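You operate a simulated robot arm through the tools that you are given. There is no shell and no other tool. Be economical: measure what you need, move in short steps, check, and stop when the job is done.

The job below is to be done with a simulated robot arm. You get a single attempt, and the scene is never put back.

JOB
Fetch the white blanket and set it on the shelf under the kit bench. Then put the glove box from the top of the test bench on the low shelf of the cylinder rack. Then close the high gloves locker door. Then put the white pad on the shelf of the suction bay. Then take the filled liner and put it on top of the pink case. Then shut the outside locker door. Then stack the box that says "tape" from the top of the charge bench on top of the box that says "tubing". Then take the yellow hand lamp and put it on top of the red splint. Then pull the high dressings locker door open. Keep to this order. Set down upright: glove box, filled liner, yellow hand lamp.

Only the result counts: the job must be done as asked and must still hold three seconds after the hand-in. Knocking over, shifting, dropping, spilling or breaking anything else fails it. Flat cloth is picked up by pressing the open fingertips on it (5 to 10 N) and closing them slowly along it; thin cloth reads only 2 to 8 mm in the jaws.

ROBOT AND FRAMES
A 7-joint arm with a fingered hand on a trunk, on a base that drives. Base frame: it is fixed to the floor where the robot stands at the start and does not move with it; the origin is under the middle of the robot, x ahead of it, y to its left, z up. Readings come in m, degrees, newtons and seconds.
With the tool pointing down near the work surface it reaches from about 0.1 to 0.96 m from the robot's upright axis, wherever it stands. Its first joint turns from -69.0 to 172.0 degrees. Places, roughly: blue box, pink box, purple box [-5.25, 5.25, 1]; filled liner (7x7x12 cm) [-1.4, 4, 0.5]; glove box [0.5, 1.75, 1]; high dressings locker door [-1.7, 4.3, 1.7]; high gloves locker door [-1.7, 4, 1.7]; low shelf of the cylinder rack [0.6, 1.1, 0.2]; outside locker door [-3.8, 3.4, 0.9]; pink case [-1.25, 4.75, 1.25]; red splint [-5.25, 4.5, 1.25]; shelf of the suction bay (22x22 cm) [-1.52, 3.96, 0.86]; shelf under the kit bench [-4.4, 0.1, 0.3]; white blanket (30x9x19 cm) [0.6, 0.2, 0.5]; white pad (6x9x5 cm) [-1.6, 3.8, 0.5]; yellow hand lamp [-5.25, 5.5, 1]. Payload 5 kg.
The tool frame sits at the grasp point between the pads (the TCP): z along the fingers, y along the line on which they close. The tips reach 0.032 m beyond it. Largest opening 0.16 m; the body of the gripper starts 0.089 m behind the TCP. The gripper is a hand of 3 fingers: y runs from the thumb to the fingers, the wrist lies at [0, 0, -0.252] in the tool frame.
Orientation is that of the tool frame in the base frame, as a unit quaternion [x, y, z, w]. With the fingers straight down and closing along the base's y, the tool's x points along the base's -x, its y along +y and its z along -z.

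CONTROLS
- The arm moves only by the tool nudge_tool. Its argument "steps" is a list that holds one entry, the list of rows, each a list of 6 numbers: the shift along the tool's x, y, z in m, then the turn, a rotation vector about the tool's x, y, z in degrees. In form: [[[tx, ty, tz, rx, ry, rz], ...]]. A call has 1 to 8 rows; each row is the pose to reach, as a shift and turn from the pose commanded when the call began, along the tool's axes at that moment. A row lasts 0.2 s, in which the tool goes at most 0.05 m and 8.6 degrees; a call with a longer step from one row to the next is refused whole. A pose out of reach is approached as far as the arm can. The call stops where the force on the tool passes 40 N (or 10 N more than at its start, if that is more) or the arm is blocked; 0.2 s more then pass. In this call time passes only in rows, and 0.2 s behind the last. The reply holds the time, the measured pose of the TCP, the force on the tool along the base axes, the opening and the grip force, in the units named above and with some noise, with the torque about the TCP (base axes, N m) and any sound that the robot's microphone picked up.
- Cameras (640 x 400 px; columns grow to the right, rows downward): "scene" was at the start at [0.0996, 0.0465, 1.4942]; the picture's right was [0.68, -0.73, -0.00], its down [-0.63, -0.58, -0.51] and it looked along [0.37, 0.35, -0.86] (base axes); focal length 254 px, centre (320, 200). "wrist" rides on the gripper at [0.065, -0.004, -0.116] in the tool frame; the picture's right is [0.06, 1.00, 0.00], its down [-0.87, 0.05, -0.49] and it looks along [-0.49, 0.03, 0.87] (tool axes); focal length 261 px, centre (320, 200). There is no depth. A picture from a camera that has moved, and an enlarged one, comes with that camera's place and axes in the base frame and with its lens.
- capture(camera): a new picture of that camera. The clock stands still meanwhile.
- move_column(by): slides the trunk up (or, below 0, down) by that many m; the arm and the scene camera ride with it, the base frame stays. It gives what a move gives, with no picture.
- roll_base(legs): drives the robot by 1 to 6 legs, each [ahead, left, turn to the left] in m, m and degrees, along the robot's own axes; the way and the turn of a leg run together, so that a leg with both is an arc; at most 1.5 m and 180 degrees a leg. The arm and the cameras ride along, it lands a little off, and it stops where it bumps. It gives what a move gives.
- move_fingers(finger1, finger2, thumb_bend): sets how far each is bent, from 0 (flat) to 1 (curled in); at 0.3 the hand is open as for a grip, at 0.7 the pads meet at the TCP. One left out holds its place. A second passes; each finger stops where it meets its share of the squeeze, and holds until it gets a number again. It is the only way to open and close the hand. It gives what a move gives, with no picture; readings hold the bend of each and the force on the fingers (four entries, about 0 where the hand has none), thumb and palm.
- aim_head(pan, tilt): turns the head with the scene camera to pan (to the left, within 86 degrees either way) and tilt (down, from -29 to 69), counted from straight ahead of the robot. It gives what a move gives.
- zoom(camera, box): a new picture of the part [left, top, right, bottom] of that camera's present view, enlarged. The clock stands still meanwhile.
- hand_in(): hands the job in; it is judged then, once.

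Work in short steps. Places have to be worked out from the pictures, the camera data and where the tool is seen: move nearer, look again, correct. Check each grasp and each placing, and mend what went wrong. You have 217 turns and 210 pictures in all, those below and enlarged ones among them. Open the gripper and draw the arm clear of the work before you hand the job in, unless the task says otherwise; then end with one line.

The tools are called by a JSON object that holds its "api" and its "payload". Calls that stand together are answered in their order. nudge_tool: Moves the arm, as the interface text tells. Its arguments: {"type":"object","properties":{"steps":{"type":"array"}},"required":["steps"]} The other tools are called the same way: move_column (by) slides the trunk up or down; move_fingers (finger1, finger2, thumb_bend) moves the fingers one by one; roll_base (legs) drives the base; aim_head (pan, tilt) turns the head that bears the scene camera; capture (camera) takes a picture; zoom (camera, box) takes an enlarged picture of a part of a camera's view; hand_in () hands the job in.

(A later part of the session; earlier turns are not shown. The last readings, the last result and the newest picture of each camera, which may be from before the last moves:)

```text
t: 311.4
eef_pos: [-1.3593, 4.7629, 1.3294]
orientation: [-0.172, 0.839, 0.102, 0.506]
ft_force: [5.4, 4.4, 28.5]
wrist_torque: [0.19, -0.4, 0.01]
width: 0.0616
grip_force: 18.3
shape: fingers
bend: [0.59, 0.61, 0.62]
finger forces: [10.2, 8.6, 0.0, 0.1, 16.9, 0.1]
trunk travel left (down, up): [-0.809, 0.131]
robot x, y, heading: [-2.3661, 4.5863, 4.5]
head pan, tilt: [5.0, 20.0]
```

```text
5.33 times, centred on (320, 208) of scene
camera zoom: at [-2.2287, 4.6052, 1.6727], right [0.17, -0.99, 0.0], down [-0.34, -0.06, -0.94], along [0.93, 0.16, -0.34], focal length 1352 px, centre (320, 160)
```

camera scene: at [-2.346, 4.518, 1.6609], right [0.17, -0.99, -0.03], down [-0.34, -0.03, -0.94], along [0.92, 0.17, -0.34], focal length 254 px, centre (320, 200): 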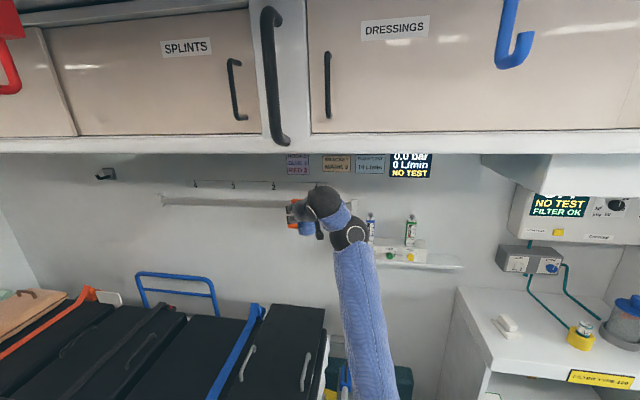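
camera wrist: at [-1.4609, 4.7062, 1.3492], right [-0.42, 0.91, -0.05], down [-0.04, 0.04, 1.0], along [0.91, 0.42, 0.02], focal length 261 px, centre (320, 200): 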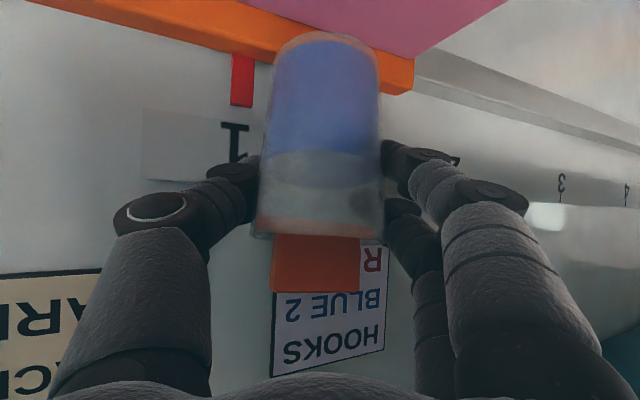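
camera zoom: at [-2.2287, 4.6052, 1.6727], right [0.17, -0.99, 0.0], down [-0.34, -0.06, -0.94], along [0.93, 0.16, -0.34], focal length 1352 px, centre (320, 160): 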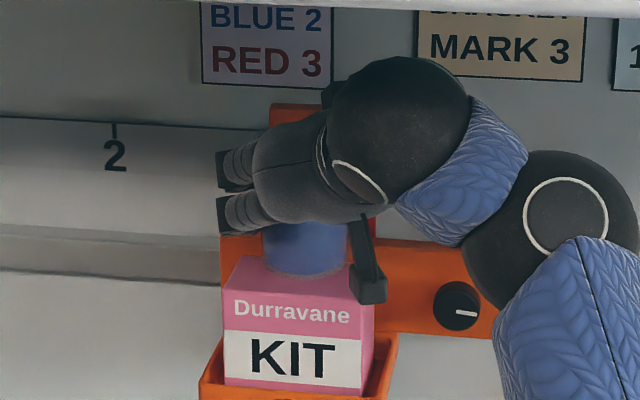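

Liner is on the case. Ease off and open the fingers slowly.

{"api": "nudge_tool", "payload": {"steps": [[[-0.003, 0, -0.0015, 0, 0, 0]]]}}

{"api": "move_fingers", "payload": {"finger1": 0.54, "finger2": 0.55, "thumb_bend": 0.54}}

{"api": "move_fingers", "payload": {"finger1": 0.46, "finger2": 0.46, "thumb_bend": 0.47}}

{"api": "capture", "payload": {"camera": "wrist"}}

```text
t: 311.8
eef_pos: [-1.3596, 4.762, 1.3296]
orientation: [-0.173, 0.84, 0.102, 0.505]
ft_force: [-2.5, 3.6, 14.1]
wrist_torque: [0.14, -0.08, 0.07]
width: 0.0612
grip_force: 17.4
shape: fingers
bend: [0.59, 0.61, 0.62]
finger forces: [11.8, 7.5, 0.0, 0.0, 15.1, 0.0]
trunk travel left (down, up): [-0.809, 0.131]
robot x, y, heading: [-2.3698, 4.5821, 4.5]
head pan, tilt: [5.0, 20.0]
```

```text
t: 312.8
eef_pos: [-1.3583, 4.7621, 1.3295]
orientation: [-0.173, 0.84, 0.102, 0.504]
ft_force: [-0.1, -0.3, 0.3]
wrist_torque: [0.04, 0.02, 0.02]
width: 0.0711
grip_force: 0.1
shape: fingers
bend: [0.54, 0.55, 0.54]
finger forces: [0.0, 0.1, 0.1, 0.0, 0.0, 0.1]
trunk travel left (down, up): [-0.809, 0.131]
robot x, y, heading: [-2.3688, 4.5883, 4.5]
head pan, tilt: [5.0, 20.0]
```

```text
t: 313.8
eef_pos: [-1.3572, 4.7619, 1.3296]
orientation: [-0.172, 0.84, 0.101, 0.505]
ft_force: [-0.2, -0.6, 0.2]
wrist_torque: [-0.03, 0.03, 0.03]
width: 0.1009
grip_force: 0.1
shape: fingers
bend: [0.46, 0.46, 0.47]
finger forces: [0.0, 0.1, 0.0, 0.1, 0.0, 0.0]
trunk travel left (down, up): [-0.809, 0.131]
robot x, y, heading: [-2.3696, 4.5869, 4.5]
head pan, tilt: [5.0, 20.0]
```

```text
71 pictures are left
camera wrist: at [-1.478, 4.7063, 1.3274], right [-0.42, 0.91, -0.06], down [-0.05, 0.04, 1.0], along [0.91, 0.42, 0.02], focal length 261 px, centre (320, 200)
```

wrist: 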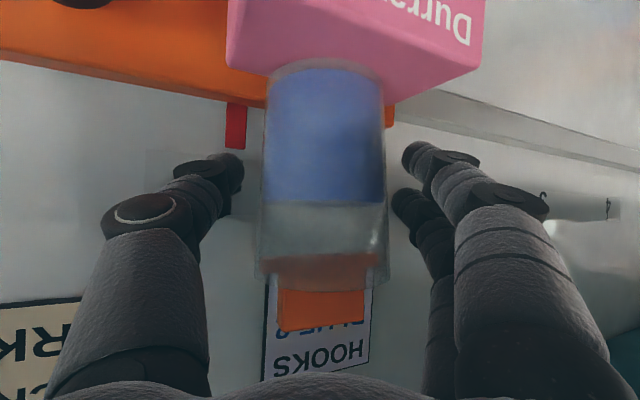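

Liner stands on the pink case. Withdraw, turn to face forward in the aisle, and lower the trunk for the door header.

{"api": "roll_base", "payload": {"legs": [[-0.19, -0.067, 0], [0, 0, 60], [-0.3, 0, 25]]}}

{"api": "capture", "payload": {"camera": "scene"}}

```text
t: 319.7
eef_pos: [-2.6487, 5.262, 1.3285]
orientation: [0.682, -0.52, -0.409, -0.311]
ft_force: [0.7, 0.3, 0.1]
wrist_torque: [-0.01, 0.01, 0.05]
width: 0.1015
grip_force: 0.1
shape: fingers
bend: [0.46, 0.46, 0.47]
finger forces: [0.0, 0.1, 0.0, 0.0, 0.0, 0.0]
trunk travel left (down, up): [-0.809, 0.131]
robot x, y, heading: [-2.6088, 4.2372, 87.2]
head pan, tilt: [5.0, 20.0]
stopped in leg 3: the robot was blocked; the commanded pose is now the measured one
```

```text
70 pictures are left
camera scene: at [-2.6065, 4.3811, 1.6721], right [1.0, 0.04, 0.0], down [0.01, -0.34, -0.94], along [-0.04, 0.94, -0.34], focal length 254 px, centre (320, 200)
```

scene: 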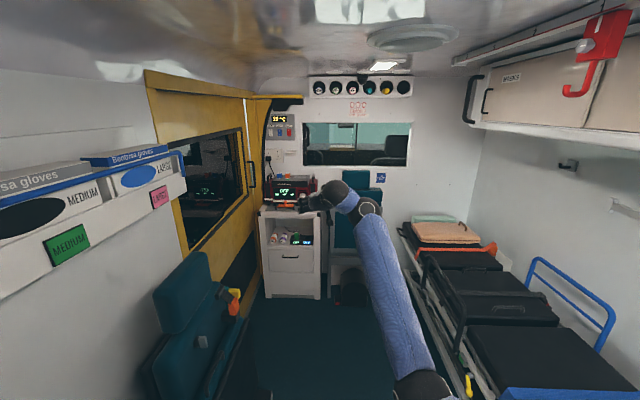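

Shift to the aisle centre, lower the trunk, and reverse out down the ramp.

{"api": "roll_base", "payload": {"legs": [[0, -0.34, 3], [-0.7, 0.0, 0]]}}

{"api": "move_column", "payload": {"by": -0.35}}

{"api": "roll_base", "payload": {"legs": [[-1.2, 0, 0], [-1.1, 0, 0]]}}

```text
t: 325.4
eef_pos: [-2.3628, 4.5436, 1.3284]
orientation: [0.696, -0.5, -0.418, -0.302]
ft_force: [-0.2, -0.4, 0.0]
wrist_torque: [0.0, -0.02, 0.01]
width: 0.1015
grip_force: 0.1
shape: fingers
bend: [0.46, 0.46, 0.47]
finger forces: [0.0, 0.0, 0.0, 0.0, 0.0, 0.1]
trunk travel left (down, up): [-0.809, 0.131]
robot x, y, heading: [-2.262, 3.5233, 90.7]
head pan, tilt: [5.0, 20.0]
```

```text
t: 328.8
eef_pos: [-2.3622, 4.5433, 0.9795]
orientation: [0.697, -0.499, -0.418, -0.301]
ft_force: [0.0, -0.2, 0.0]
wrist_torque: [-0.03, -0.01, 0.0]
width: 0.1015
grip_force: 0.0
shape: fingers
bend: [0.46, 0.46, 0.47]
finger forces: [0.0, 0.0, 0.0, 0.0, 0.0, 0.0]
trunk travel left (down, up): [-0.459, 0.481]
robot x, y, heading: [-2.2655, 3.5211, 90.2]
head pan, tilt: [5.0, 20.0]
```

```text
t: 340.1
eef_pos: [-2.3469, 2.2417, 0.9797]
orientation: [0.7, -0.494, -0.419, -0.298]
ft_force: [0.2, 0.9, 0.9]
wrist_torque: [-0.01, 0.01, 0.03]
width: 0.1017
grip_force: 0.1
shape: fingers
bend: [0.46, 0.46, 0.47]
finger forces: [0.0, 0.0, 0.0, 0.0, 0.0, 0.0]
trunk travel left (down, up): [-0.459, 0.481]
robot x, y, heading: [-2.2341, 1.2199, 91.1]
head pan, tilt: [5.0, 20.0]
```

Outside. Turn left and look at the vehicle's left side.

{"api": "roll_base", "payload": {"legs": [[0, 0, 75]]}}

{"api": "aim_head", "payload": {"pan": -40, "tilt": 12}}

{"api": "capture", "payload": {"camera": "scene"}}

```text
t: 343.8
eef_pos: [-3.2448, 1.3818, 0.9788]
orientation: [0.857, 0.032, -0.515, 0.018]
ft_force: [-1.2, -0.7, 0.7]
wrist_torque: [-0.01, -0.01, 0.03]
width: 0.1017
grip_force: 0.0
shape: fingers
bend: [0.46, 0.46, 0.47]
finger forces: [0.0, 0.0, 0.1, 0.0, 0.0, 0.0]
trunk travel left (down, up): [-0.459, 0.481]
robot x, y, heading: [-2.2339, 1.2223, 165.9]
head pan, tilt: [5.0, 20.0]
```

```text
t: 344.9
eef_pos: [-3.2448, 1.3819, 0.9784]
orientation: [0.856, 0.032, -0.515, 0.018]
ft_force: [-0.2, 0.6, -0.5]
wrist_torque: [-0.01, 0.01, -0.01]
width: 0.1012
grip_force: 0.0
shape: fingers
bend: [0.46, 0.46, 0.47]
finger forces: [0.0, 0.0, 0.1, 0.1, 0.0, 0.0]
trunk travel left (down, up): [-0.459, 0.481]
robot x, y, heading: [-2.2308, 1.2238, 165.9]
head pan, tilt: [-40.0, 12.0]
```

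```text
69 pictures are left
camera scene: at [-2.3353, 1.3109, 1.3354], right [0.81, 0.59, 0.0], down [0.12, -0.17, -0.98], along [-0.57, 0.79, -0.21], focal length 254 px, centre (320, 200)
```

scene: 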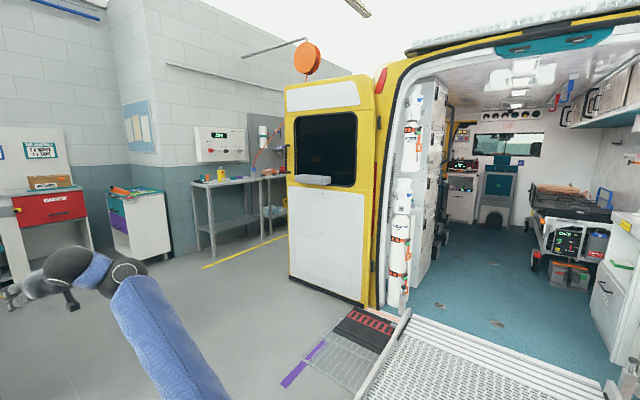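

Locker door must be on the vehicle's left flank behind the open rear door. Drive round: along y≈1.85 to x≈-4.3, then face +y.

{"api": "roll_base", "payload": {"legs": [[0, 0, 14], [0.6, -0.6, 0], [1.45, 0, 0], [0, 0, -90]]}}

{"api": "aim_head", "payload": {"pan": -25, "tilt": 15}}

{"api": "capture", "payload": {"camera": "scene"}}

```text
t: 350.0
eef_pos: [-3.8388, 1.7341, 0.9791]
orientation: [0.847, 0.128, -0.509, 0.076]
ft_force: [1.3, 0.1, 0.0]
wrist_torque: [0.01, 0.01, -0.01]
width: 0.1015
grip_force: 0.1
shape: fingers
bend: [0.46, 0.46, 0.47]
finger forces: [0.0, 0.0, 0.0, 0.1, 0.0, 0.0]
trunk travel left (down, up): [-0.459, 0.481]
robot x, y, heading: [-2.8163, 1.807, 178.8]
head pan, tilt: [-40.0, 12.0]
stopped in leg 2: the robot was blocked; the commanded pose is now the measured one
```

```text
t: 350.8
eef_pos: [-3.8395, 1.7332, 0.9787]
orientation: [0.848, 0.127, -0.509, 0.076]
ft_force: [0.7, 0.9, 0.4]
wrist_torque: [0.02, -0.03, 0.01]
width: 0.1019
grip_force: 0.1
shape: fingers
bend: [0.46, 0.46, 0.47]
finger forces: [0.0, 0.0, 0.0, 0.1, 0.1, 0.0]
trunk travel left (down, up): [-0.459, 0.481]
robot x, y, heading: [-2.8169, 1.8032, 178.9]
head pan, tilt: [-25.0, 15.0]
```

```text
68 pictures are left
camera scene: at [-2.95, 1.8472, 1.3305], right [0.44, 0.9, 0.0], down [0.23, -0.11, -0.97], along [-0.87, 0.43, -0.26], focal length 254 px, centre (320, 200)
```

scene: 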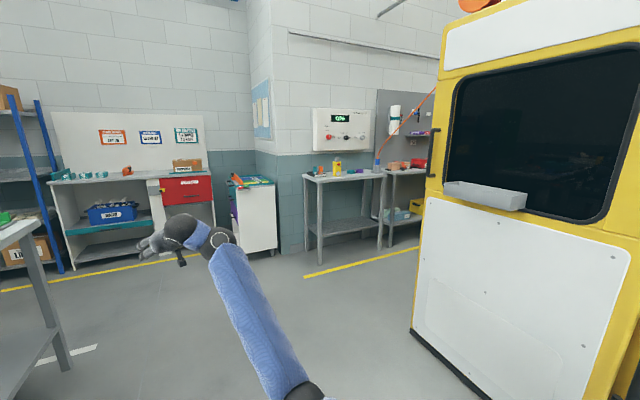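

Base touched the ramp edge; move slightly toward -y and carry on.

{"api": "roll_base", "payload": {"legs": [[0.1, 0.1, 0], [1.4, 0, 0], [0, 0, -88]]}}

{"api": "capture", "payload": {"camera": "scene"}}

```text
t: 362.4
eef_pos: [-4.4223, 2.7548, 0.9779]
orientation: [0.7, -0.496, -0.419, -0.298]
ft_force: [-0.2, -0.1, -0.2]
wrist_torque: [0.03, -0.02, -0.03]
width: 0.1016
grip_force: 0.0
shape: fingers
bend: [0.46, 0.46, 0.47]
finger forces: [0.0, 0.0, 0.0, 0.0, 0.0, 0.0]
trunk travel left (down, up): [-0.459, 0.481]
robot x, y, heading: [-4.3137, 1.735, 91.2]
head pan, tilt: [-25.0, 15.0]
```

```text
67 pictures are left
camera scene: at [-4.2744, 1.8711, 1.3305], right [0.91, -0.4, 0.0], down [-0.1, -0.24, -0.97], along [0.39, 0.88, -0.26], focal length 254 px, centre (320, 200)
```

scene: 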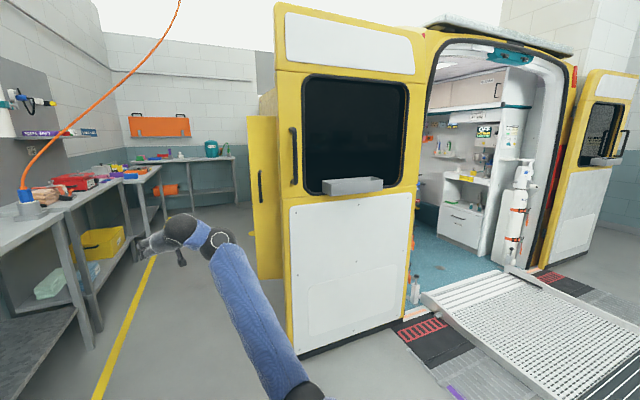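

The yellow locker door (with handle) stands open behind the rear door, hinged near y≈3.4 on the vehicle side; it closes by swinging toward +y. Drive up the lane for a closer look.

{"api": "roll_base", "payload": {"legs": [[0.3, 0.2, 0], [0.45, 0, 0]]}}

{"api": "aim_head", "payload": {"pan": -45, "tilt": 15}}

{"api": "capture", "payload": {"camera": "scene"}}

```text
t: 367.1
eef_pos: [-4.6425, 3.5098, 0.9795]
orientation: [0.701, -0.494, -0.42, -0.297]
ft_force: [0.4, 0.1, -0.4]
wrist_torque: [-0.03, -0.02, 0.02]
width: 0.1018
grip_force: 0.0
shape: fingers
bend: [0.46, 0.46, 0.47]
finger forces: [0.1, 0.0, 0.1, 0.0, 0.0, 0.1]
trunk travel left (down, up): [-0.459, 0.481]
robot x, y, heading: [-4.5219, 2.4901, 91.2]
head pan, tilt: [-25.0, 15.0]
```

```text
t: 367.9
eef_pos: [-4.6423, 3.5098, 0.9786]
orientation: [0.702, -0.494, -0.419, -0.297]
ft_force: [-0.1, 0.4, -0.1]
wrist_torque: [0.04, -0.01, -0.02]
width: 0.1014
grip_force: 0.0
shape: fingers
bend: [0.46, 0.46, 0.47]
finger forces: [0.1, 0.0, 0.0, 0.1, 0.0, 0.0]
trunk travel left (down, up): [-0.459, 0.481]
robot x, y, heading: [-4.5245, 2.4892, 91.5]
head pan, tilt: [-45.0, 15.0]
```

```text
66 pictures are left
camera scene: at [-4.4631, 2.608, 1.3305], right [0.72, -0.69, 0.0], down [-0.18, -0.19, -0.97], along [0.67, 0.7, -0.26], focal length 254 px, centre (320, 200)
```

scene: 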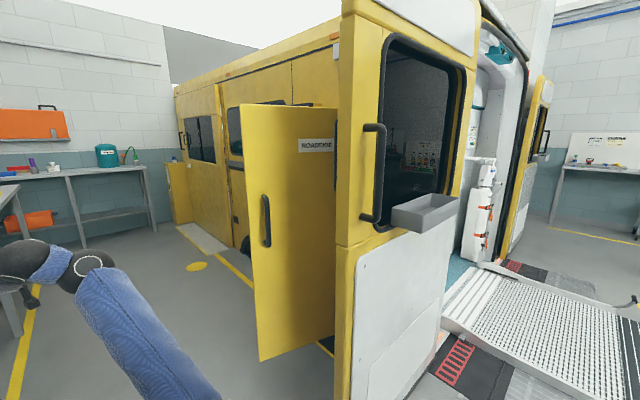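

Door outer edge ≈(-4.06, 3.38). I need to see which side its opening lies; drive on past it and look back.

{"api": "roll_base", "payload": {"legs": [[0.6, 0.05, -1.5], [0.7, 0, 0]]}}

{"api": "aim_head", "payload": {"pan": -80, "tilt": 20}}

{"api": "capture", "payload": {"camera": "scene"}}

```text
t: 374.7
eef_pos: [-4.669, 4.8113, 0.9791]
orientation: [0.695, -0.502, -0.416, -0.302]
ft_force: [0.1, 0.6, 0.7]
wrist_torque: [-0.01, -0.03, 0.01]
width: 0.1018
grip_force: 0.2
shape: fingers
bend: [0.46, 0.46, 0.47]
finger forces: [0.0, 0.0, 0.0, 0.0, 0.1, 0.1]
trunk travel left (down, up): [-0.459, 0.481]
robot x, y, heading: [-4.578, 3.7896, 89.9]
head pan, tilt: [-45.0, 15.0]
```

```text
t: 375.7
eef_pos: [-4.6692, 4.8114, 0.9784]
orientation: [0.694, -0.503, -0.416, -0.302]
ft_force: [0.2, 0.1, 0.7]
wrist_torque: [0.02, -0.02, 0.0]
width: 0.1017
grip_force: 0.1
shape: fingers
bend: [0.46, 0.46, 0.47]
finger forces: [0.0, 0.0, 0.0, 0.0, 0.1, 0.1]
trunk travel left (down, up): [-0.459, 0.481]
robot x, y, heading: [-4.5804, 3.7932, 90.0]
head pan, tilt: [-80.0, 20.0]
```

```text
65 pictures are left
camera scene: at [-4.4884, 3.856, 1.3224], right [0.17, -0.98, 0.0], down [-0.34, -0.06, -0.94], along [0.93, 0.16, -0.34], focal length 254 px, centre (320, 200)
```

scene: 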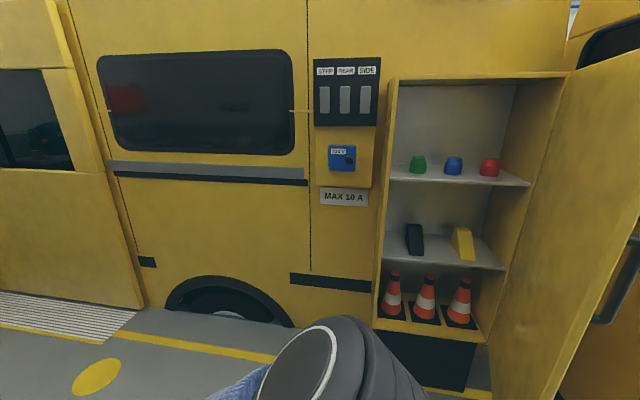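

Locker opening is y≈3.13–3.70, hinge at the rear (y≈3.12); the door must be swung toward +y from its south side. I retract the arm a bit, back up in the lane and then turn so the hand comes in south of the door edge.

{"api": "nudge_tool", "payload": {"steps": [[[0.022, 0, -0.041, 0, 0, 0], [0.044, 0, -0.081, 0, 0, 0], [0.067, 0, -0.122, 0, 0, 0]]]}}

{"api": "roll_base", "payload": {"legs": [[-1.13, 0.03, 0]]}}

{"api": "aim_head", "payload": {"pan": -40, "tilt": 15}}

{"api": "capture", "payload": {"camera": "scene"}}

```text
t: 376.7
eef_pos: [-4.5938, 4.6909, 0.9796]
orientation: [0.691, -0.505, -0.402, -0.324]
ft_force: [-0.8, 0.0, -0.4]
wrist_torque: [0.04, 0.01, -0.04]
width: 0.1016
grip_force: 0.0
shape: fingers
bend: [0.46, 0.46, 0.47]
finger forces: [0.1, 0.1, 0.0, 0.0, 0.1, 0.0]
trunk travel left (down, up): [-0.459, 0.481]
robot x, y, heading: [-4.5782, 3.7931, 89.7]
head pan, tilt: [-80.0, 20.0]
stopped in row 3: the arm was blocked; the commanded pose is now the measured one
```

```text
t: 382.6
eef_pos: [-4.6236, 3.5498, 0.9794]
orientation: [0.69, -0.509, -0.401, -0.324]
ft_force: [0.2, -0.3, -0.4]
wrist_torque: [0.02, -0.03, 0.02]
width: 0.1019
grip_force: 0.0
shape: fingers
bend: [0.46, 0.46, 0.47]
finger forces: [0.0, 0.0, 0.0, 0.0, 0.0, 0.0]
trunk travel left (down, up): [-0.459, 0.481]
robot x, y, heading: [-4.6202, 2.6534, 89.4]
head pan, tilt: [-80.0, 20.0]
```

```text
t: 383.6
eef_pos: [-4.6244, 3.5496, 0.9797]
orientation: [0.689, -0.509, -0.4, -0.326]
ft_force: [-0.7, 0.8, -0.3]
wrist_torque: [-0.02, -0.04, 0.02]
width: 0.1017
grip_force: 0.1
shape: fingers
bend: [0.46, 0.46, 0.47]
finger forces: [0.0, 0.1, 0.1, 0.0, 0.0, 0.0]
trunk travel left (down, up): [-0.459, 0.481]
robot x, y, heading: [-4.6186, 2.6465, 89.5]
head pan, tilt: [-40.0, 15.0]
```

```text
64 pictures are left
camera scene: at [-4.5557, 2.771, 1.3305], right [0.76, -0.65, 0.0], down [-0.17, -0.2, -0.97], along [0.63, 0.73, -0.26], focal length 254 px, centre (320, 200)
```

scene: 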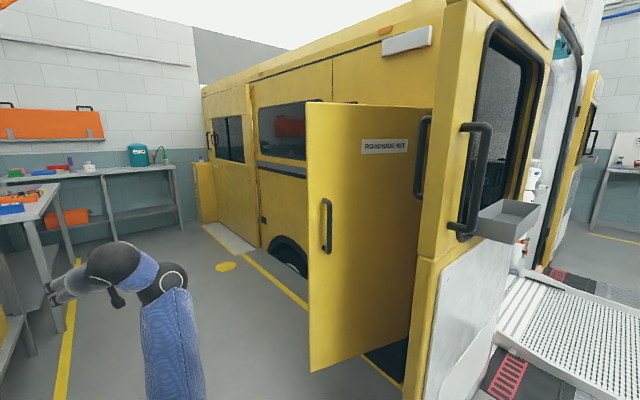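

Door outer edge refined to ≈(-4.05, 3.41). Shift back slightly and swing the arm right, passing just short of the door edge.

{"api": "roll_base", "payload": {"legs": [[-0.03, 0.015, 0], [0, 0, -53]]}}

{"api": "aim_head", "payload": {"pan": 10, "tilt": 25}}

{"api": "capture", "payload": {"camera": "scene"}}

```text
t: 386.9
eef_pos: [-3.9158, 3.166, 0.9792]
orientation: [-0.389, 0.763, 0.213, 0.47]
ft_force: [-0.3, 2.5, 0.9]
wrist_torque: [-0.32, 0.07, -0.12]
width: 0.1015
grip_force: 1.7
shape: fingers
bend: [0.46, 0.46, 0.47]
finger forces: [0.0, 0.0, 0.0, 0.0, 0.0, 2.8]
trunk travel left (down, up): [-0.459, 0.481]
robot x, y, heading: [-4.6288, 2.6222, 36.5]
head pan, tilt: [-40.0, 15.0]
```

```text
t: 388.0
eef_pos: [-3.9151, 3.1645, 0.9801]
orientation: [-0.388, 0.763, 0.212, 0.47]
ft_force: [0.3, 5.4, 2.5]
wrist_torque: [-0.56, 0.1, -0.2]
width: 0.1012
grip_force: 2.8
shape: fingers
bend: [0.46, 0.46, 0.47]
finger forces: [0.1, 0.0, 0.0, 0.0, 0.1, 4.9]
trunk travel left (down, up): [-0.459, 0.481]
robot x, y, heading: [-4.6322, 2.6181, 36.4]
head pan, tilt: [10.0, 25.0]
```

```text
63 pictures are left
camera scene: at [-4.5281, 2.7164, 1.3143], right [0.72, -0.69, 0.0], down [-0.29, -0.31, -0.91], along [0.63, 0.65, -0.42], focal length 254 px, centre (320, 200)
```

scene: 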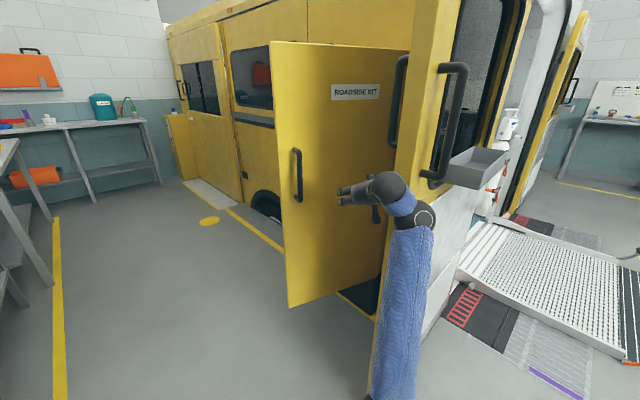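

The hand is on the door's south side but the palm is touching the rear door. Move +y now, pushing the locker door.

{"api": "roll_base", "payload": {"legs": [[0.1, 0.135, 0]]}}

{"api": "capture", "payload": {"camera": "scene"}}

```text
t: 389.5
eef_pos: [-3.9155, 3.3358, 0.9788]
orientation: [-0.39, 0.763, 0.214, 0.47]
ft_force: [-0.7, 0.8, 0.4]
wrist_torque: [0.0, -0.04, 0.0]
width: 0.1015
grip_force: 0.0
shape: fingers
bend: [0.46, 0.46, 0.47]
finger forces: [0.1, 0.1, 0.1, 0.0, 0.0, 0.0]
trunk travel left (down, up): [-0.459, 0.481]
robot x, y, heading: [-4.6304, 2.7886, 36.5]
head pan, tilt: [10.0, 25.0]
```

```text
62 pictures are left
camera scene: at [-4.5279, 2.8864, 1.3142], right [0.72, -0.69, 0.0], down [-0.29, -0.31, -0.91], along [0.62, 0.66, -0.42], focal length 254 px, centre (320, 200)
```

scene: 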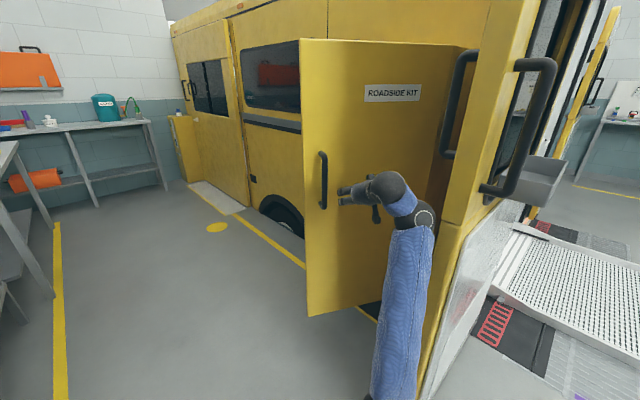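

Free of the rear door. Keep pushing in +y.

{"api": "roll_base", "payload": {"legs": [[0.15, 0.2, 0]]}}

{"api": "capture", "payload": {"camera": "scene"}}

```text
t: 391.3
eef_pos: [-3.9128, 3.5845, 0.9786]
orientation: [-0.389, 0.763, 0.213, 0.471]
ft_force: [-0.7, 0.6, -0.9]
wrist_torque: [0.03, 0.02, -0.06]
width: 0.1014
grip_force: 0.1
shape: fingers
bend: [0.46, 0.46, 0.47]
finger forces: [0.0, 0.0, 0.0, 0.0, 0.0, 0.0]
trunk travel left (down, up): [-0.459, 0.481]
robot x, y, heading: [-4.632, 3.0386, 36.1]
head pan, tilt: [10.0, 25.0]
```

```text
61 pictures are left
camera scene: at [-4.5257, 3.1359, 1.3142], right [0.72, -0.69, 0.0], down [-0.29, -0.31, -0.91], along [0.63, 0.66, -0.42], focal length 254 px, centre (320, 200)
```

scene: 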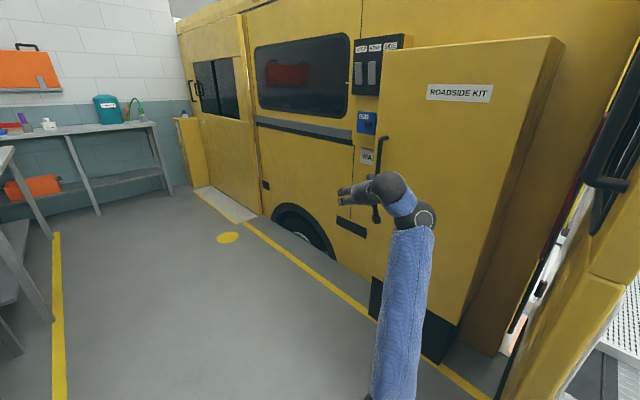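

The door has swung most of the way. Now push it in the +x direction: make a fist and drive toward it.

{"api": "move_fingers", "payload": {"finger1": 0.75, "finger2": 0.75, "thumb_bend": 0.75}}

{"api": "roll_base", "payload": {"legs": [[0.25, -0.16, 0]]}}

{"api": "capture", "payload": {"camera": "scene"}}

```text
t: 392.3
eef_pos: [-3.9128, 3.5852, 0.9799]
orientation: [-0.388, 0.764, 0.212, 0.471]
ft_force: [0.4, -0.1, 0.0]
wrist_torque: [-0.01, -0.02, -0.01]
width: 0.004
grip_force: 0.1
shape: fingers
bend: [0.74, 0.74, 0.74]
finger forces: [0.0, 0.0, 0.1, 0.0, 0.1, 0.0]
trunk travel left (down, up): [-0.459, 0.481]
robot x, y, heading: [-4.6295, 3.0378, 36.2]
head pan, tilt: [10.0, 25.0]
```

```text
t: 394.3
eef_pos: [-3.6195, 3.6037, 0.9797]
orientation: [-0.39, 0.763, 0.213, 0.47]
ft_force: [-11.7, -0.1, -1.8]
wrist_torque: [0.07, -0.12, -0.65]
width: 0.0035
grip_force: 5.7
shape: fingers
bend: [0.74, 0.74, 0.74]
finger forces: [0.0, 0.1, 0.0, 0.0, 12.1, 0.0]
trunk travel left (down, up): [-0.459, 0.481]
robot x, y, heading: [-4.3332, 3.057, 36.4]
head pan, tilt: [10.0, 25.0]
```

```text
60 pictures are left
camera scene: at [-4.2304, 3.1534, 1.3143], right [0.72, -0.69, 0.0], down [-0.29, -0.31, -0.91], along [0.63, 0.66, -0.42], focal length 254 px, centre (320, 200)
```

scene: 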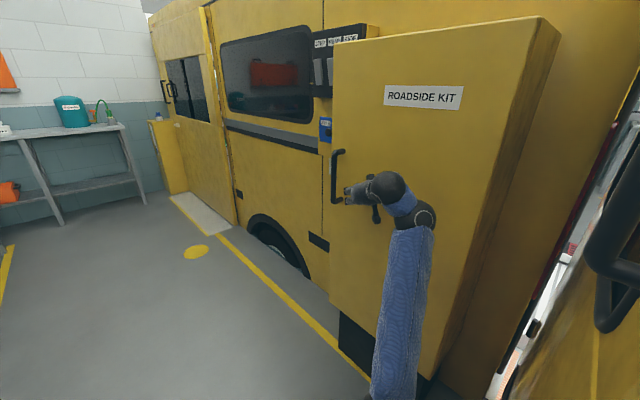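

Contact of 12 N against the door. Push a few more centimetres to make sure it is fully shut.

{"api": "roll_base", "payload": {"legs": [[0.04, -0.028, 0]]}}

{"api": "capture", "payload": {"camera": "wrist"}}

{"api": "zoom", "payload": {"camera": "scene", "box": [300, 0, 580, 175]}}

```text
t: 395.1
eef_pos: [-3.6186, 3.6069, 0.9836]
orientation: [-0.394, 0.759, 0.214, 0.473]
ft_force: [-23.8, -3.8, 4.0]
wrist_torque: [-0.15, -0.54, -1.37]
width: 0.0035
grip_force: 12.2
shape: fingers
bend: [0.74, 0.74, 0.73]
finger forces: [0.0, 0.0, 0.0, 0.0, 24.3, 0.0]
trunk travel left (down, up): [-0.459, 0.481]
robot x, y, heading: [-4.327, 3.0555, 36.5]
head pan, tilt: [10.0, 25.0]
stopped in leg 1: the force on the tool passed its limit at 68 N (the readings are from after the stop); the commanded pose is now the measured one
```

```text
59 pictures are left
camera wrist: at [-3.6937, 3.498, 0.9804], right [-0.81, 0.57, -0.1], down [-0.1, 0.03, 0.99], along [0.57, 0.82, 0.03], focal length 261 px, centre (320, 200)
```

wrist: 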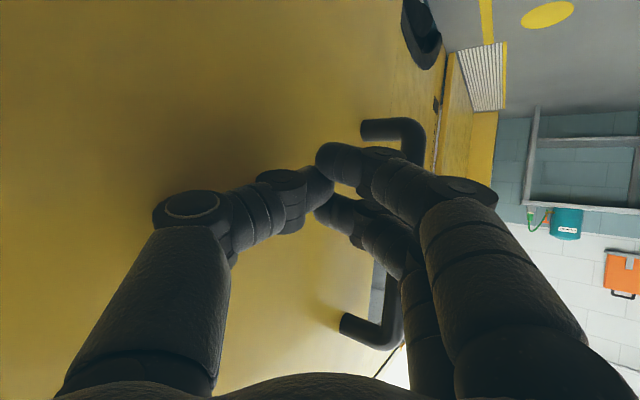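

```text
2.29 times, centred on (440, 88) of scene
camera zoom: at [-4.226, 3.1529, 1.3144], right [0.73, -0.69, 0.0], down [-0.29, -0.31, -0.91], along [0.62, 0.66, -0.42], focal length 580 px, centre (46, 457)
```

zoom: 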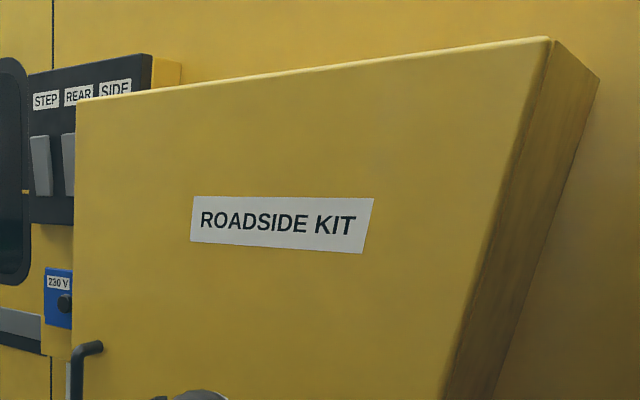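

Door is shut (no motion at 68 N, flush with its cabinet). Back away slowly and check it stays.

{"api": "roll_base", "payload": {"legs": [[-0.05, 0.0, 0], [-0.16, 0.1, 0]]}}

{"api": "capture", "payload": {"camera": "scene"}}

```text
t: 397.1
eef_pos: [-3.844, 3.5598, 0.9817]
orientation: [-0.391, 0.761, 0.212, 0.472]
ft_force: [-0.3, -0.4, 0.3]
wrist_torque: [0.0, -0.01, -0.04]
width: 0.0037
grip_force: 0.0
shape: fingers
bend: [0.74, 0.74, 0.74]
finger forces: [0.0, 0.1, 0.0, 0.0, 0.1, 0.0]
trunk travel left (down, up): [-0.459, 0.481]
robot x, y, heading: [-4.5558, 3.0164, 36.2]
head pan, tilt: [10.0, 25.0]
```

```text
57 pictures are left
camera scene: at [-4.4531, 3.1086, 1.3144], right [0.72, -0.69, 0.0], down [-0.29, -0.31, -0.91], along [0.62, 0.66, -0.42], focal length 254 px, centre (320, 200)
```

scene: 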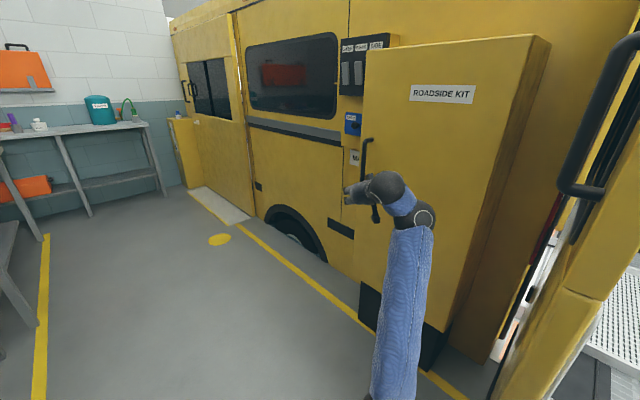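

Shut and stays so. Now to the charge bench: face +y, drive up the lane, then turn to face the bench (-x).

{"api": "roll_base", "payload": {"legs": [[0, 0, 54], [0.8, -0.3, 0], [0.95, 0, 0]]}}

{"api": "aim_head", "payload": {"pan": 60, "tilt": 20}}

{"api": "capture", "payload": {"camera": "scene"}}

```text
t: 408.7
eef_pos: [-4.2944, 5.667, 0.9815]
orientation: [0.694, -0.501, -0.403, -0.324]
ft_force: [0.8, -0.2, 0.0]
wrist_torque: [0.02, 0.02, -0.02]
width: 0.0038
grip_force: 0.0
shape: fingers
bend: [0.74, 0.74, 0.74]
finger forces: [0.0, 0.0, 0.1, 0.0, 0.1, 0.0]
trunk travel left (down, up): [-0.459, 0.481]
robot x, y, heading: [-4.272, 4.769, 90.3]
head pan, tilt: [10.0, 25.0]
```

```text
t: 409.9
eef_pos: [-4.2929, 5.6674, 0.9805]
orientation: [0.693, -0.502, -0.403, -0.325]
ft_force: [0.6, -0.4, 0.4]
wrist_torque: [0.01, 0.02, -0.04]
width: 0.0037
grip_force: 0.0
shape: fingers
bend: [0.74, 0.74, 0.74]
finger forces: [0.1, 0.1, 0.0, 0.0, 0.1, 0.0]
trunk travel left (down, up): [-0.459, 0.481]
robot x, y, heading: [-4.2713, 4.766, 90.4]
head pan, tilt: [60.0, 20.0]
```

```text
56 pictures are left
camera scene: at [-4.3527, 4.8646, 1.3224], right [0.5, 0.87, 0.0], down [0.3, -0.17, -0.94], along [-0.82, 0.47, -0.34], focal length 254 px, centre (320, 200)
```

scene: 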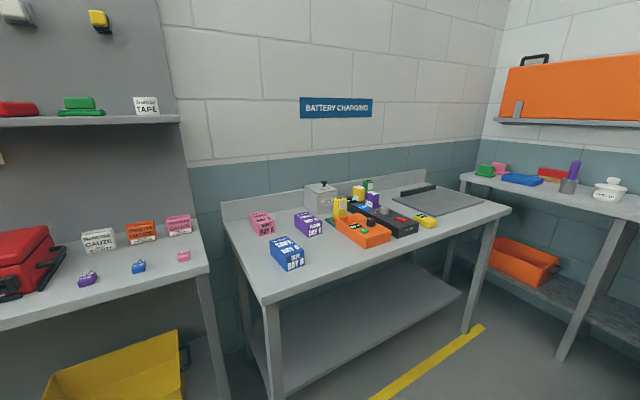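

Zoom on the boxes and on the lamps/splint.

{"api": "zoom", "payload": {"camera": "scene", "box": [230, 170, 450, 290]}}

{"api": "zoom", "payload": {"camera": "scene", "box": [0, 0, 220, 140]}}

```text
2.91 times, centred on (340, 230) of scene
camera zoom: at [-4.3527, 4.8646, 1.3224], right [0.5, 0.87, 0.0], down [0.3, -0.17, -0.94], along [-0.82, 0.47, -0.34], focal length 738 px, centre (262, 113)
```

zoom: 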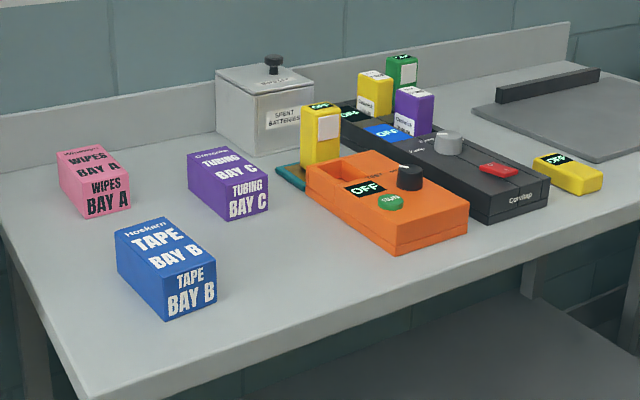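

```text
2.86 times, centred on (110, 70) of scene
camera zoom: at [-4.3527, 4.8646, 1.3224], right [0.5, 0.87, 0.0], down [0.3, -0.17, -0.94], along [-0.82, 0.47, -0.34], focal length 725 px, centre (920, 571)
```

zoom: 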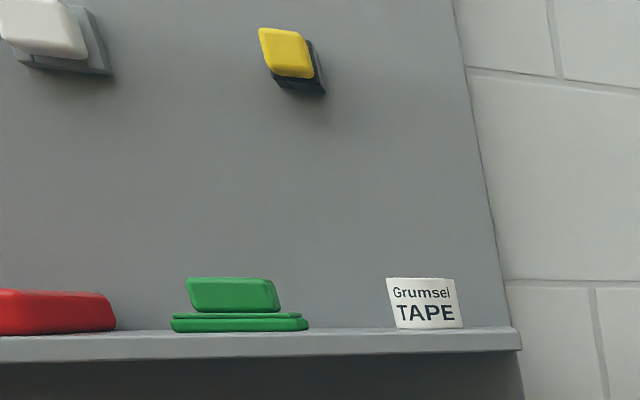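

Blue box = TAPE at ≈(-5.01, 5.12), purple = TUBING at ≈(-5.165, 5.28). Raise the hand above everything and turn to face the bench; open the hand.

{"api": "move_column", "payload": {"by": 0.3}}

{"api": "roll_base", "payload": {"legs": [[-0.1, -0.1, 0], [0, 0, 83], [0, -0.3, 0]]}}

{"api": "move_fingers", "payload": {"finger1": 0.4, "finger2": 0.4, "thumb_bend": 0.4}}

{"api": "capture", "payload": {"camera": "wrist"}}

```text
t: 412.9
eef_pos: [-4.2936, 5.6662, 1.2821]
orientation: [0.693, -0.501, -0.403, -0.324]
ft_force: [-0.8, 0.7, -0.4]
wrist_torque: [0.01, 0.0, 0.0]
width: 0.0035
grip_force: 0.0
shape: fingers
bend: [0.74, 0.74, 0.74]
finger forces: [0.0, 0.0, 0.0, 0.1, 0.0, 0.0]
trunk travel left (down, up): [-0.759, 0.181]
robot x, y, heading: [-4.2694, 4.7721, 89.9]
head pan, tilt: [60.0, 20.0]
```

```text
t: 419.4
eef_pos: [-5.0313, 5.0596, 1.2812]
orientation: [0.851, 0.083, -0.517, 0.024]
ft_force: [-0.7, 0.8, 0.5]
wrist_torque: [-0.03, -0.01, 0.03]
width: 0.0037
grip_force: 0.0
shape: fingers
bend: [0.74, 0.74, 0.74]
finger forces: [0.0, 0.1, 0.1, 0.1, 0.0, 0.0]
trunk travel left (down, up): [-0.759, 0.181]
robot x, y, heading: [-4.1349, 4.9729, 173.0]
head pan, tilt: [60.0, 20.0]
```

```text
t: 420.4
eef_pos: [-5.0305, 5.0582, 1.2801]
orientation: [0.851, 0.083, -0.518, 0.024]
ft_force: [-0.2, 0.0, -0.5]
wrist_torque: [0.0, 0.01, 0.06]
width: 0.1275
grip_force: 0.1
shape: fingers
bend: [0.4, 0.4, 0.4]
finger forces: [0.0, 0.0, 0.0, 0.0, 0.1, 0.1]
trunk travel left (down, up): [-0.759, 0.181]
robot x, y, heading: [-4.1359, 4.9667, 173.1]
head pan, tilt: [60.0, 20.0]
```

```text
53 pictures are left
camera wrist: at [-4.901, 5.0848, 1.2783], right [0.2, -0.98, -0.1], down [0.05, -0.09, 0.99], along [-0.98, -0.2, 0.03], focal length 261 px, centre (320, 200)
```

wrist: 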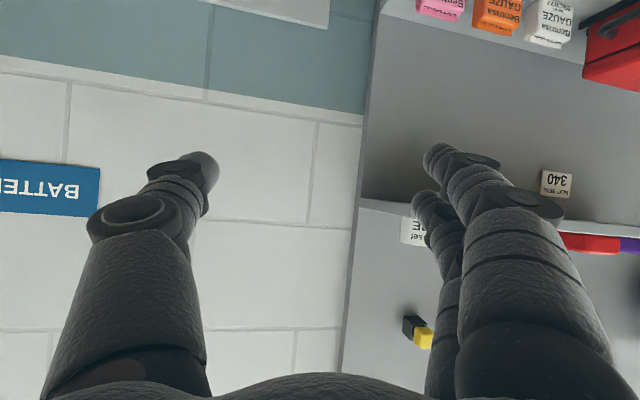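

Pitch the tool down 22° and lower to z≈1.1 for a look at the boxes.

{"api": "nudge_tool", "payload": {"steps": [[[0, 0, 0, 0, 7.5, 1], [0, 0, 0, 0, 15, 2], [0, 0, 0, 0, 22, 2.5]]]}}

{"api": "move_column", "payload": {"by": -0.12}}

{"api": "capture", "payload": {"camera": "wrist"}}

{"api": "aim_head", "payload": {"pan": 0, "tilt": 35}}

{"api": "capture", "payload": {"camera": "scene"}}

```text
t: 421.2
eef_pos: [-5.0337, 5.0719, 1.2791]
orientation: [0.937, 0.064, -0.344, 0.007]
ft_force: [0.0, -0.1, 0.4]
wrist_torque: [0.04, 0.0, -0.06]
width: 0.1281
grip_force: 0.1
shape: fingers
bend: [0.4, 0.4, 0.4]
finger forces: [0.0, 0.1, 0.0, 0.0, 0.0, 0.0]
trunk travel left (down, up): [-0.759, 0.181]
robot x, y, heading: [-4.1362, 4.9697, 172.7]
head pan, tilt: [60.0, 20.0]
```

```text
t: 422.7
eef_pos: [-5.0337, 5.074, 1.1622]
orientation: [0.936, 0.063, -0.346, 0.009]
ft_force: [-0.5, 1.0, -0.3]
wrist_torque: [-0.01, 0.01, 0.01]
width: 0.1281
grip_force: 0.1
shape: fingers
bend: [0.4, 0.4, 0.4]
finger forces: [0.1, 0.0, 0.0, 0.0, 0.1, 0.0]
trunk travel left (down, up): [-0.639, 0.301]
robot x, y, heading: [-4.1325, 4.9689, 172.9]
head pan, tilt: [60.0, 20.0]
```

```text
52 pictures are left
camera wrist: at [-4.9105, 5.0922, 1.2091], right [0.17, -0.98, -0.07], down [-0.33, -0.12, 0.94], along [-0.93, -0.14, -0.34], focal length 261 px, centre (320, 200)
```

wrist: 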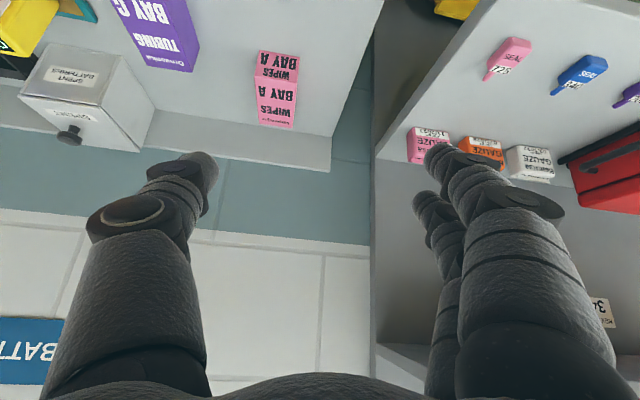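

```text
t: 424.0
eef_pos: [-5.034, 5.0733, 1.1628]
orientation: [0.936, 0.064, -0.347, 0.009]
ft_force: [-0.8, -0.7, 0.0]
wrist_torque: [-0.01, -0.05, 0.05]
width: 0.1282
grip_force: 0.0
shape: fingers
bend: [0.4, 0.4, 0.4]
finger forces: [0.0, 0.1, 0.0, 0.0, 0.1, 0.0]
trunk travel left (down, up): [-0.639, 0.301]
robot x, y, heading: [-4.1347, 4.9687, 173.1]
head pan, tilt: [0.0, 35.0]
```

```text
51 pictures are left
camera scene: at [-4.2729, 4.9864, 1.4785], right [0.12, 0.99, 0.0], down [0.57, -0.07, -0.82], along [-0.81, 0.1, -0.57], focal length 254 px, centre (320, 200)
```

scene: 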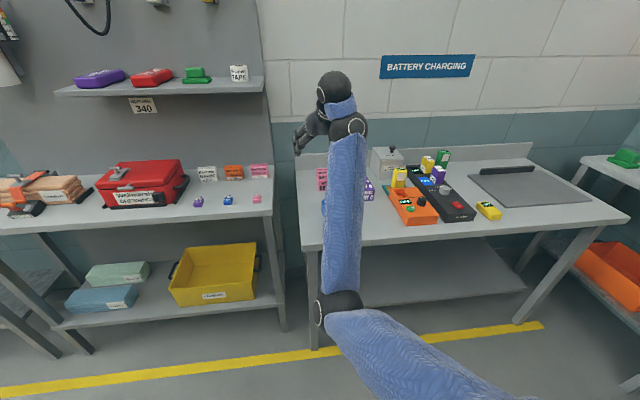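

Bench top z≈0.886; blue box centre ≈(-4.99, 5.113), top ≈0.944. Shift the base to line up and lower partway.

{"api": "roll_base", "payload": {"legs": [[-0.055, -0.045, 0]]}}

{"api": "move_column", "payload": {"by": -0.13}}

{"api": "capture", "payload": {"camera": "wrist"}}

```text
t: 425.0
eef_pos: [-4.9723, 5.1136, 1.1635]
orientation: [0.936, 0.063, -0.347, 0.009]
ft_force: [-0.3, 0.8, 0.1]
wrist_torque: [-0.02, 0.03, 0.01]
width: 0.1282
grip_force: 0.1
shape: fingers
bend: [0.4, 0.4, 0.4]
finger forces: [0.0, 0.0, 0.0, 0.0, 0.1, 0.1]
trunk travel left (down, up): [-0.639, 0.301]
robot x, y, heading: [-4.0732, 5.0091, 173.0]
head pan, tilt: [0.0, 35.0]
```

```text
t: 426.6
eef_pos: [-4.9748, 5.1152, 1.0333]
orientation: [0.936, 0.064, -0.346, 0.008]
ft_force: [-0.1, -1.1, 0.5]
wrist_torque: [-0.02, -0.04, -0.03]
width: 0.1283
grip_force: 0.0
shape: fingers
bend: [0.4, 0.4, 0.4]
finger forces: [0.0, 0.1, 0.0, 0.0, 0.0, 0.0]
trunk travel left (down, up): [-0.509, 0.431]
robot x, y, heading: [-4.0776, 5.0075, 173.0]
head pan, tilt: [0.0, 35.0]
```

```text
50 pictures are left
camera wrist: at [-4.8506, 5.1324, 1.0798], right [0.17, -0.98, -0.07], down [-0.33, -0.12, 0.94], along [-0.93, -0.14, -0.34], focal length 261 px, centre (320, 200)
```

wrist: 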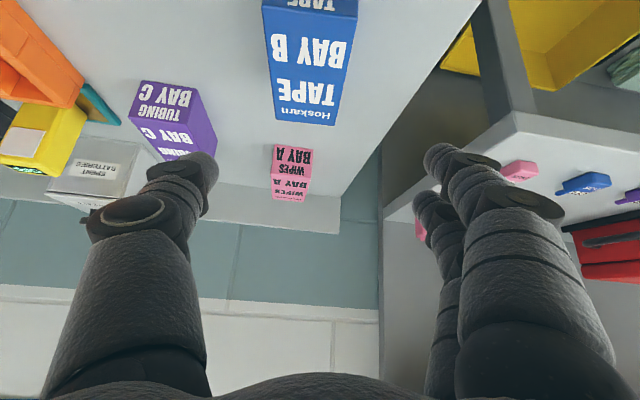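

Box is ~1.2 cm toward +y of my hand line; correct and lower around it.

{"api": "nudge_tool", "payload": {"steps": [[[-0.004, -0.0125, 0.005, 0, 0, 0]]]}}

{"api": "move_column", "payload": {"by": -0.093}}

{"api": "capture", "payload": {"camera": "wrist"}}

```text
t: 427.0
eef_pos: [-4.9828, 5.1215, 1.032]
orientation: [0.936, 0.064, -0.345, 0.009]
ft_force: [-0.5, 0.7, 0.3]
wrist_torque: [-0.01, -0.02, 0.02]
width: 0.128
grip_force: 0.0
shape: fingers
bend: [0.4, 0.4, 0.4]
finger forces: [0.0, 0.0, 0.0, 0.1, 0.0, 0.0]
trunk travel left (down, up): [-0.509, 0.431]
robot x, y, heading: [-4.0745, 5.0115, 173.3]
head pan, tilt: [0.0, 35.0]
```

```text
t: 428.3
eef_pos: [-4.982, 5.1235, 0.9389]
orientation: [0.936, 0.063, -0.347, 0.009]
ft_force: [-0.9, -0.5, 0.0]
wrist_torque: [0.0, 0.01, -0.02]
width: 0.1281
grip_force: 0.1
shape: fingers
bend: [0.4, 0.4, 0.4]
finger forces: [0.1, 0.1, 0.0, 0.0, 0.0, 0.0]
trunk travel left (down, up): [-0.416, 0.524]
robot x, y, heading: [-4.0736, 5.0102, 173.1]
head pan, tilt: [0.0, 35.0]
```

```text
49 pictures are left
camera wrist: at [-4.8585, 5.1426, 0.986], right [0.17, -0.98, -0.07], down [-0.33, -0.12, 0.94], along [-0.93, -0.14, -0.34], focal length 261 px, centre (320, 200)
```

wrist: 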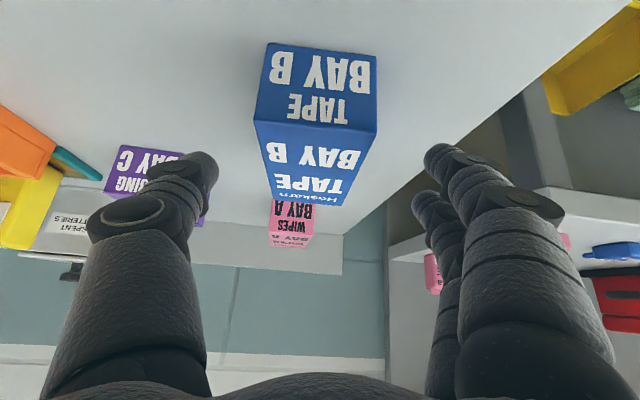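

The box is smaller than thought (≈9×5×4 cm, top ≈0.925). A steeper tool gives better grip: raise, pitch 18° more, then go down.

{"api": "move_column", "payload": {"by": 0.06}}

{"api": "nudge_tool", "payload": {"steps": [[[0, 0, 0, 0, 6, 0], [0, 0, 0, 0, 12, 0], [0, 0, 0, 0, 18, 0]]]}}

{"api": "move_fingers", "payload": {"finger1": 0.46, "finger2": 0.46, "thumb_bend": 0.46}}

{"api": "capture", "payload": {"camera": "wrist"}}

```text
t: 429.3
eef_pos: [-4.9825, 5.1242, 0.9987]
orientation: [0.936, 0.063, -0.346, 0.009]
ft_force: [0.6, 0.5, -0.2]
wrist_torque: [0.01, 0.0, -0.03]
width: 0.128
grip_force: 0.0
shape: fingers
bend: [0.4, 0.4, 0.4]
finger forces: [0.1, 0.0, 0.0, 0.0, 0.0, 0.1]
trunk travel left (down, up): [-0.476, 0.464]
robot x, y, heading: [-4.0778, 5.0063, 172.9]
head pan, tilt: [0.0, 35.0]
```

```text
t: 430.1
eef_pos: [-4.9877, 5.1246, 0.9736]
orientation: [0.95, 0.063, -0.307, 0.006]
ft_force: [-1.2, 0.2, -0.3]
wrist_torque: [0.02, -0.01, 0.03]
width: 0.1282
grip_force: 0.0
shape: fingers
bend: [0.4, 0.4, 0.4]
finger forces: [0.0, 0.1, 0.1, 0.0, 0.0, 0.0]
out of reach, approached as far as the arm can: row 1, 2, 3
trunk travel left (down, up): [-0.476, 0.464]
robot x, y, heading: [-4.0737, 5.0067, 173.3]
head pan, tilt: [0.0, 35.0]
```

```text
t: 431.1
eef_pos: [-4.9882, 5.1255, 0.9737]
orientation: [0.949, 0.064, -0.307, 0.006]
ft_force: [0.2, 0.1, -0.1]
wrist_torque: [-0.01, 0.0, 0.01]
width: 0.1046
grip_force: 0.0
shape: fingers
bend: [0.46, 0.46, 0.46]
finger forces: [0.0, 0.0, 0.1, 0.0, 0.0, 0.1]
trunk travel left (down, up): [-0.476, 0.464]
robot x, y, heading: [-4.0751, 5.0062, 173.3]
head pan, tilt: [0.0, 35.0]
```

```text
48 pictures are left
camera wrist: at [-4.8684, 5.1416, 1.0301], right [0.17, -0.98, -0.07], down [-0.4, -0.13, 0.91], along [-0.9, -0.13, -0.42], focal length 261 px, centre (320, 200)
```

wrist: 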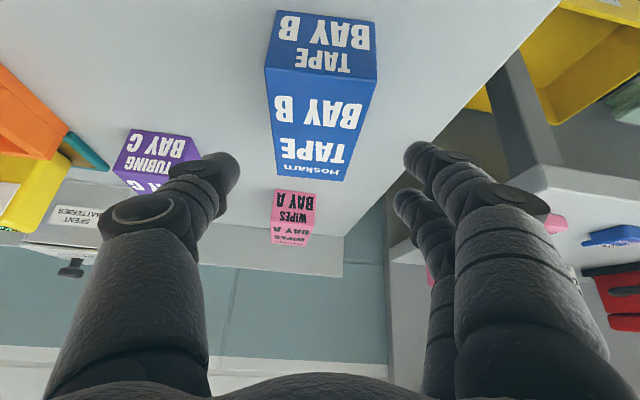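

Pitch is limited to ~54°. Lower 4 cm and close gently on the box.

{"api": "move_column", "payload": {"by": -0.041}}

{"api": "move_fingers", "payload": {"finger1": 0.66, "finger2": 0.66, "thumb_bend": 0.66}}

{"api": "capture", "payload": {"camera": "wrist"}}

```text
t: 431.9
eef_pos: [-4.9878, 5.1236, 0.9317]
orientation: [0.949, 0.064, -0.308, 0.005]
ft_force: [0.2, 0.2, -0.5]
wrist_torque: [0.02, 0.0, -0.04]
width: 0.1043
grip_force: 0.1
shape: fingers
bend: [0.46, 0.46, 0.46]
finger forces: [0.0, 0.0, 0.0, 0.0, 0.0, 0.1]
trunk travel left (down, up): [-0.435, 0.505]
robot x, y, heading: [-4.074, 5.0082, 173.0]
head pan, tilt: [0.0, 35.0]
```

```text
t: 432.9
eef_pos: [-4.9868, 5.1245, 0.9325]
orientation: [0.949, 0.064, -0.308, 0.005]
ft_force: [-1.0, 1.5, 7.4]
wrist_torque: [0.5, 0.24, -0.04]
width: 0.064
grip_force: 13.6
shape: fingers
bend: [0.55, 0.66, 0.62]
finger forces: [11.3, 0.0, 0.0, 0.0, 15.4, 0.1]
trunk travel left (down, up): [-0.435, 0.505]
robot x, y, heading: [-4.0742, 5.006, 173.1]
head pan, tilt: [0.0, 35.0]
```

```text
47 pictures are left
camera wrist: at [-4.868, 5.1417, 0.9897], right [0.17, -0.98, -0.07], down [-0.4, -0.13, 0.91], along [-0.9, -0.13, -0.42], focal length 261 px, centre (320, 200)
```

wrist: 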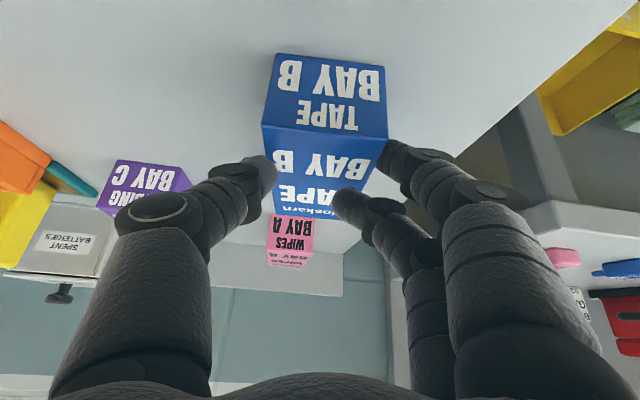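

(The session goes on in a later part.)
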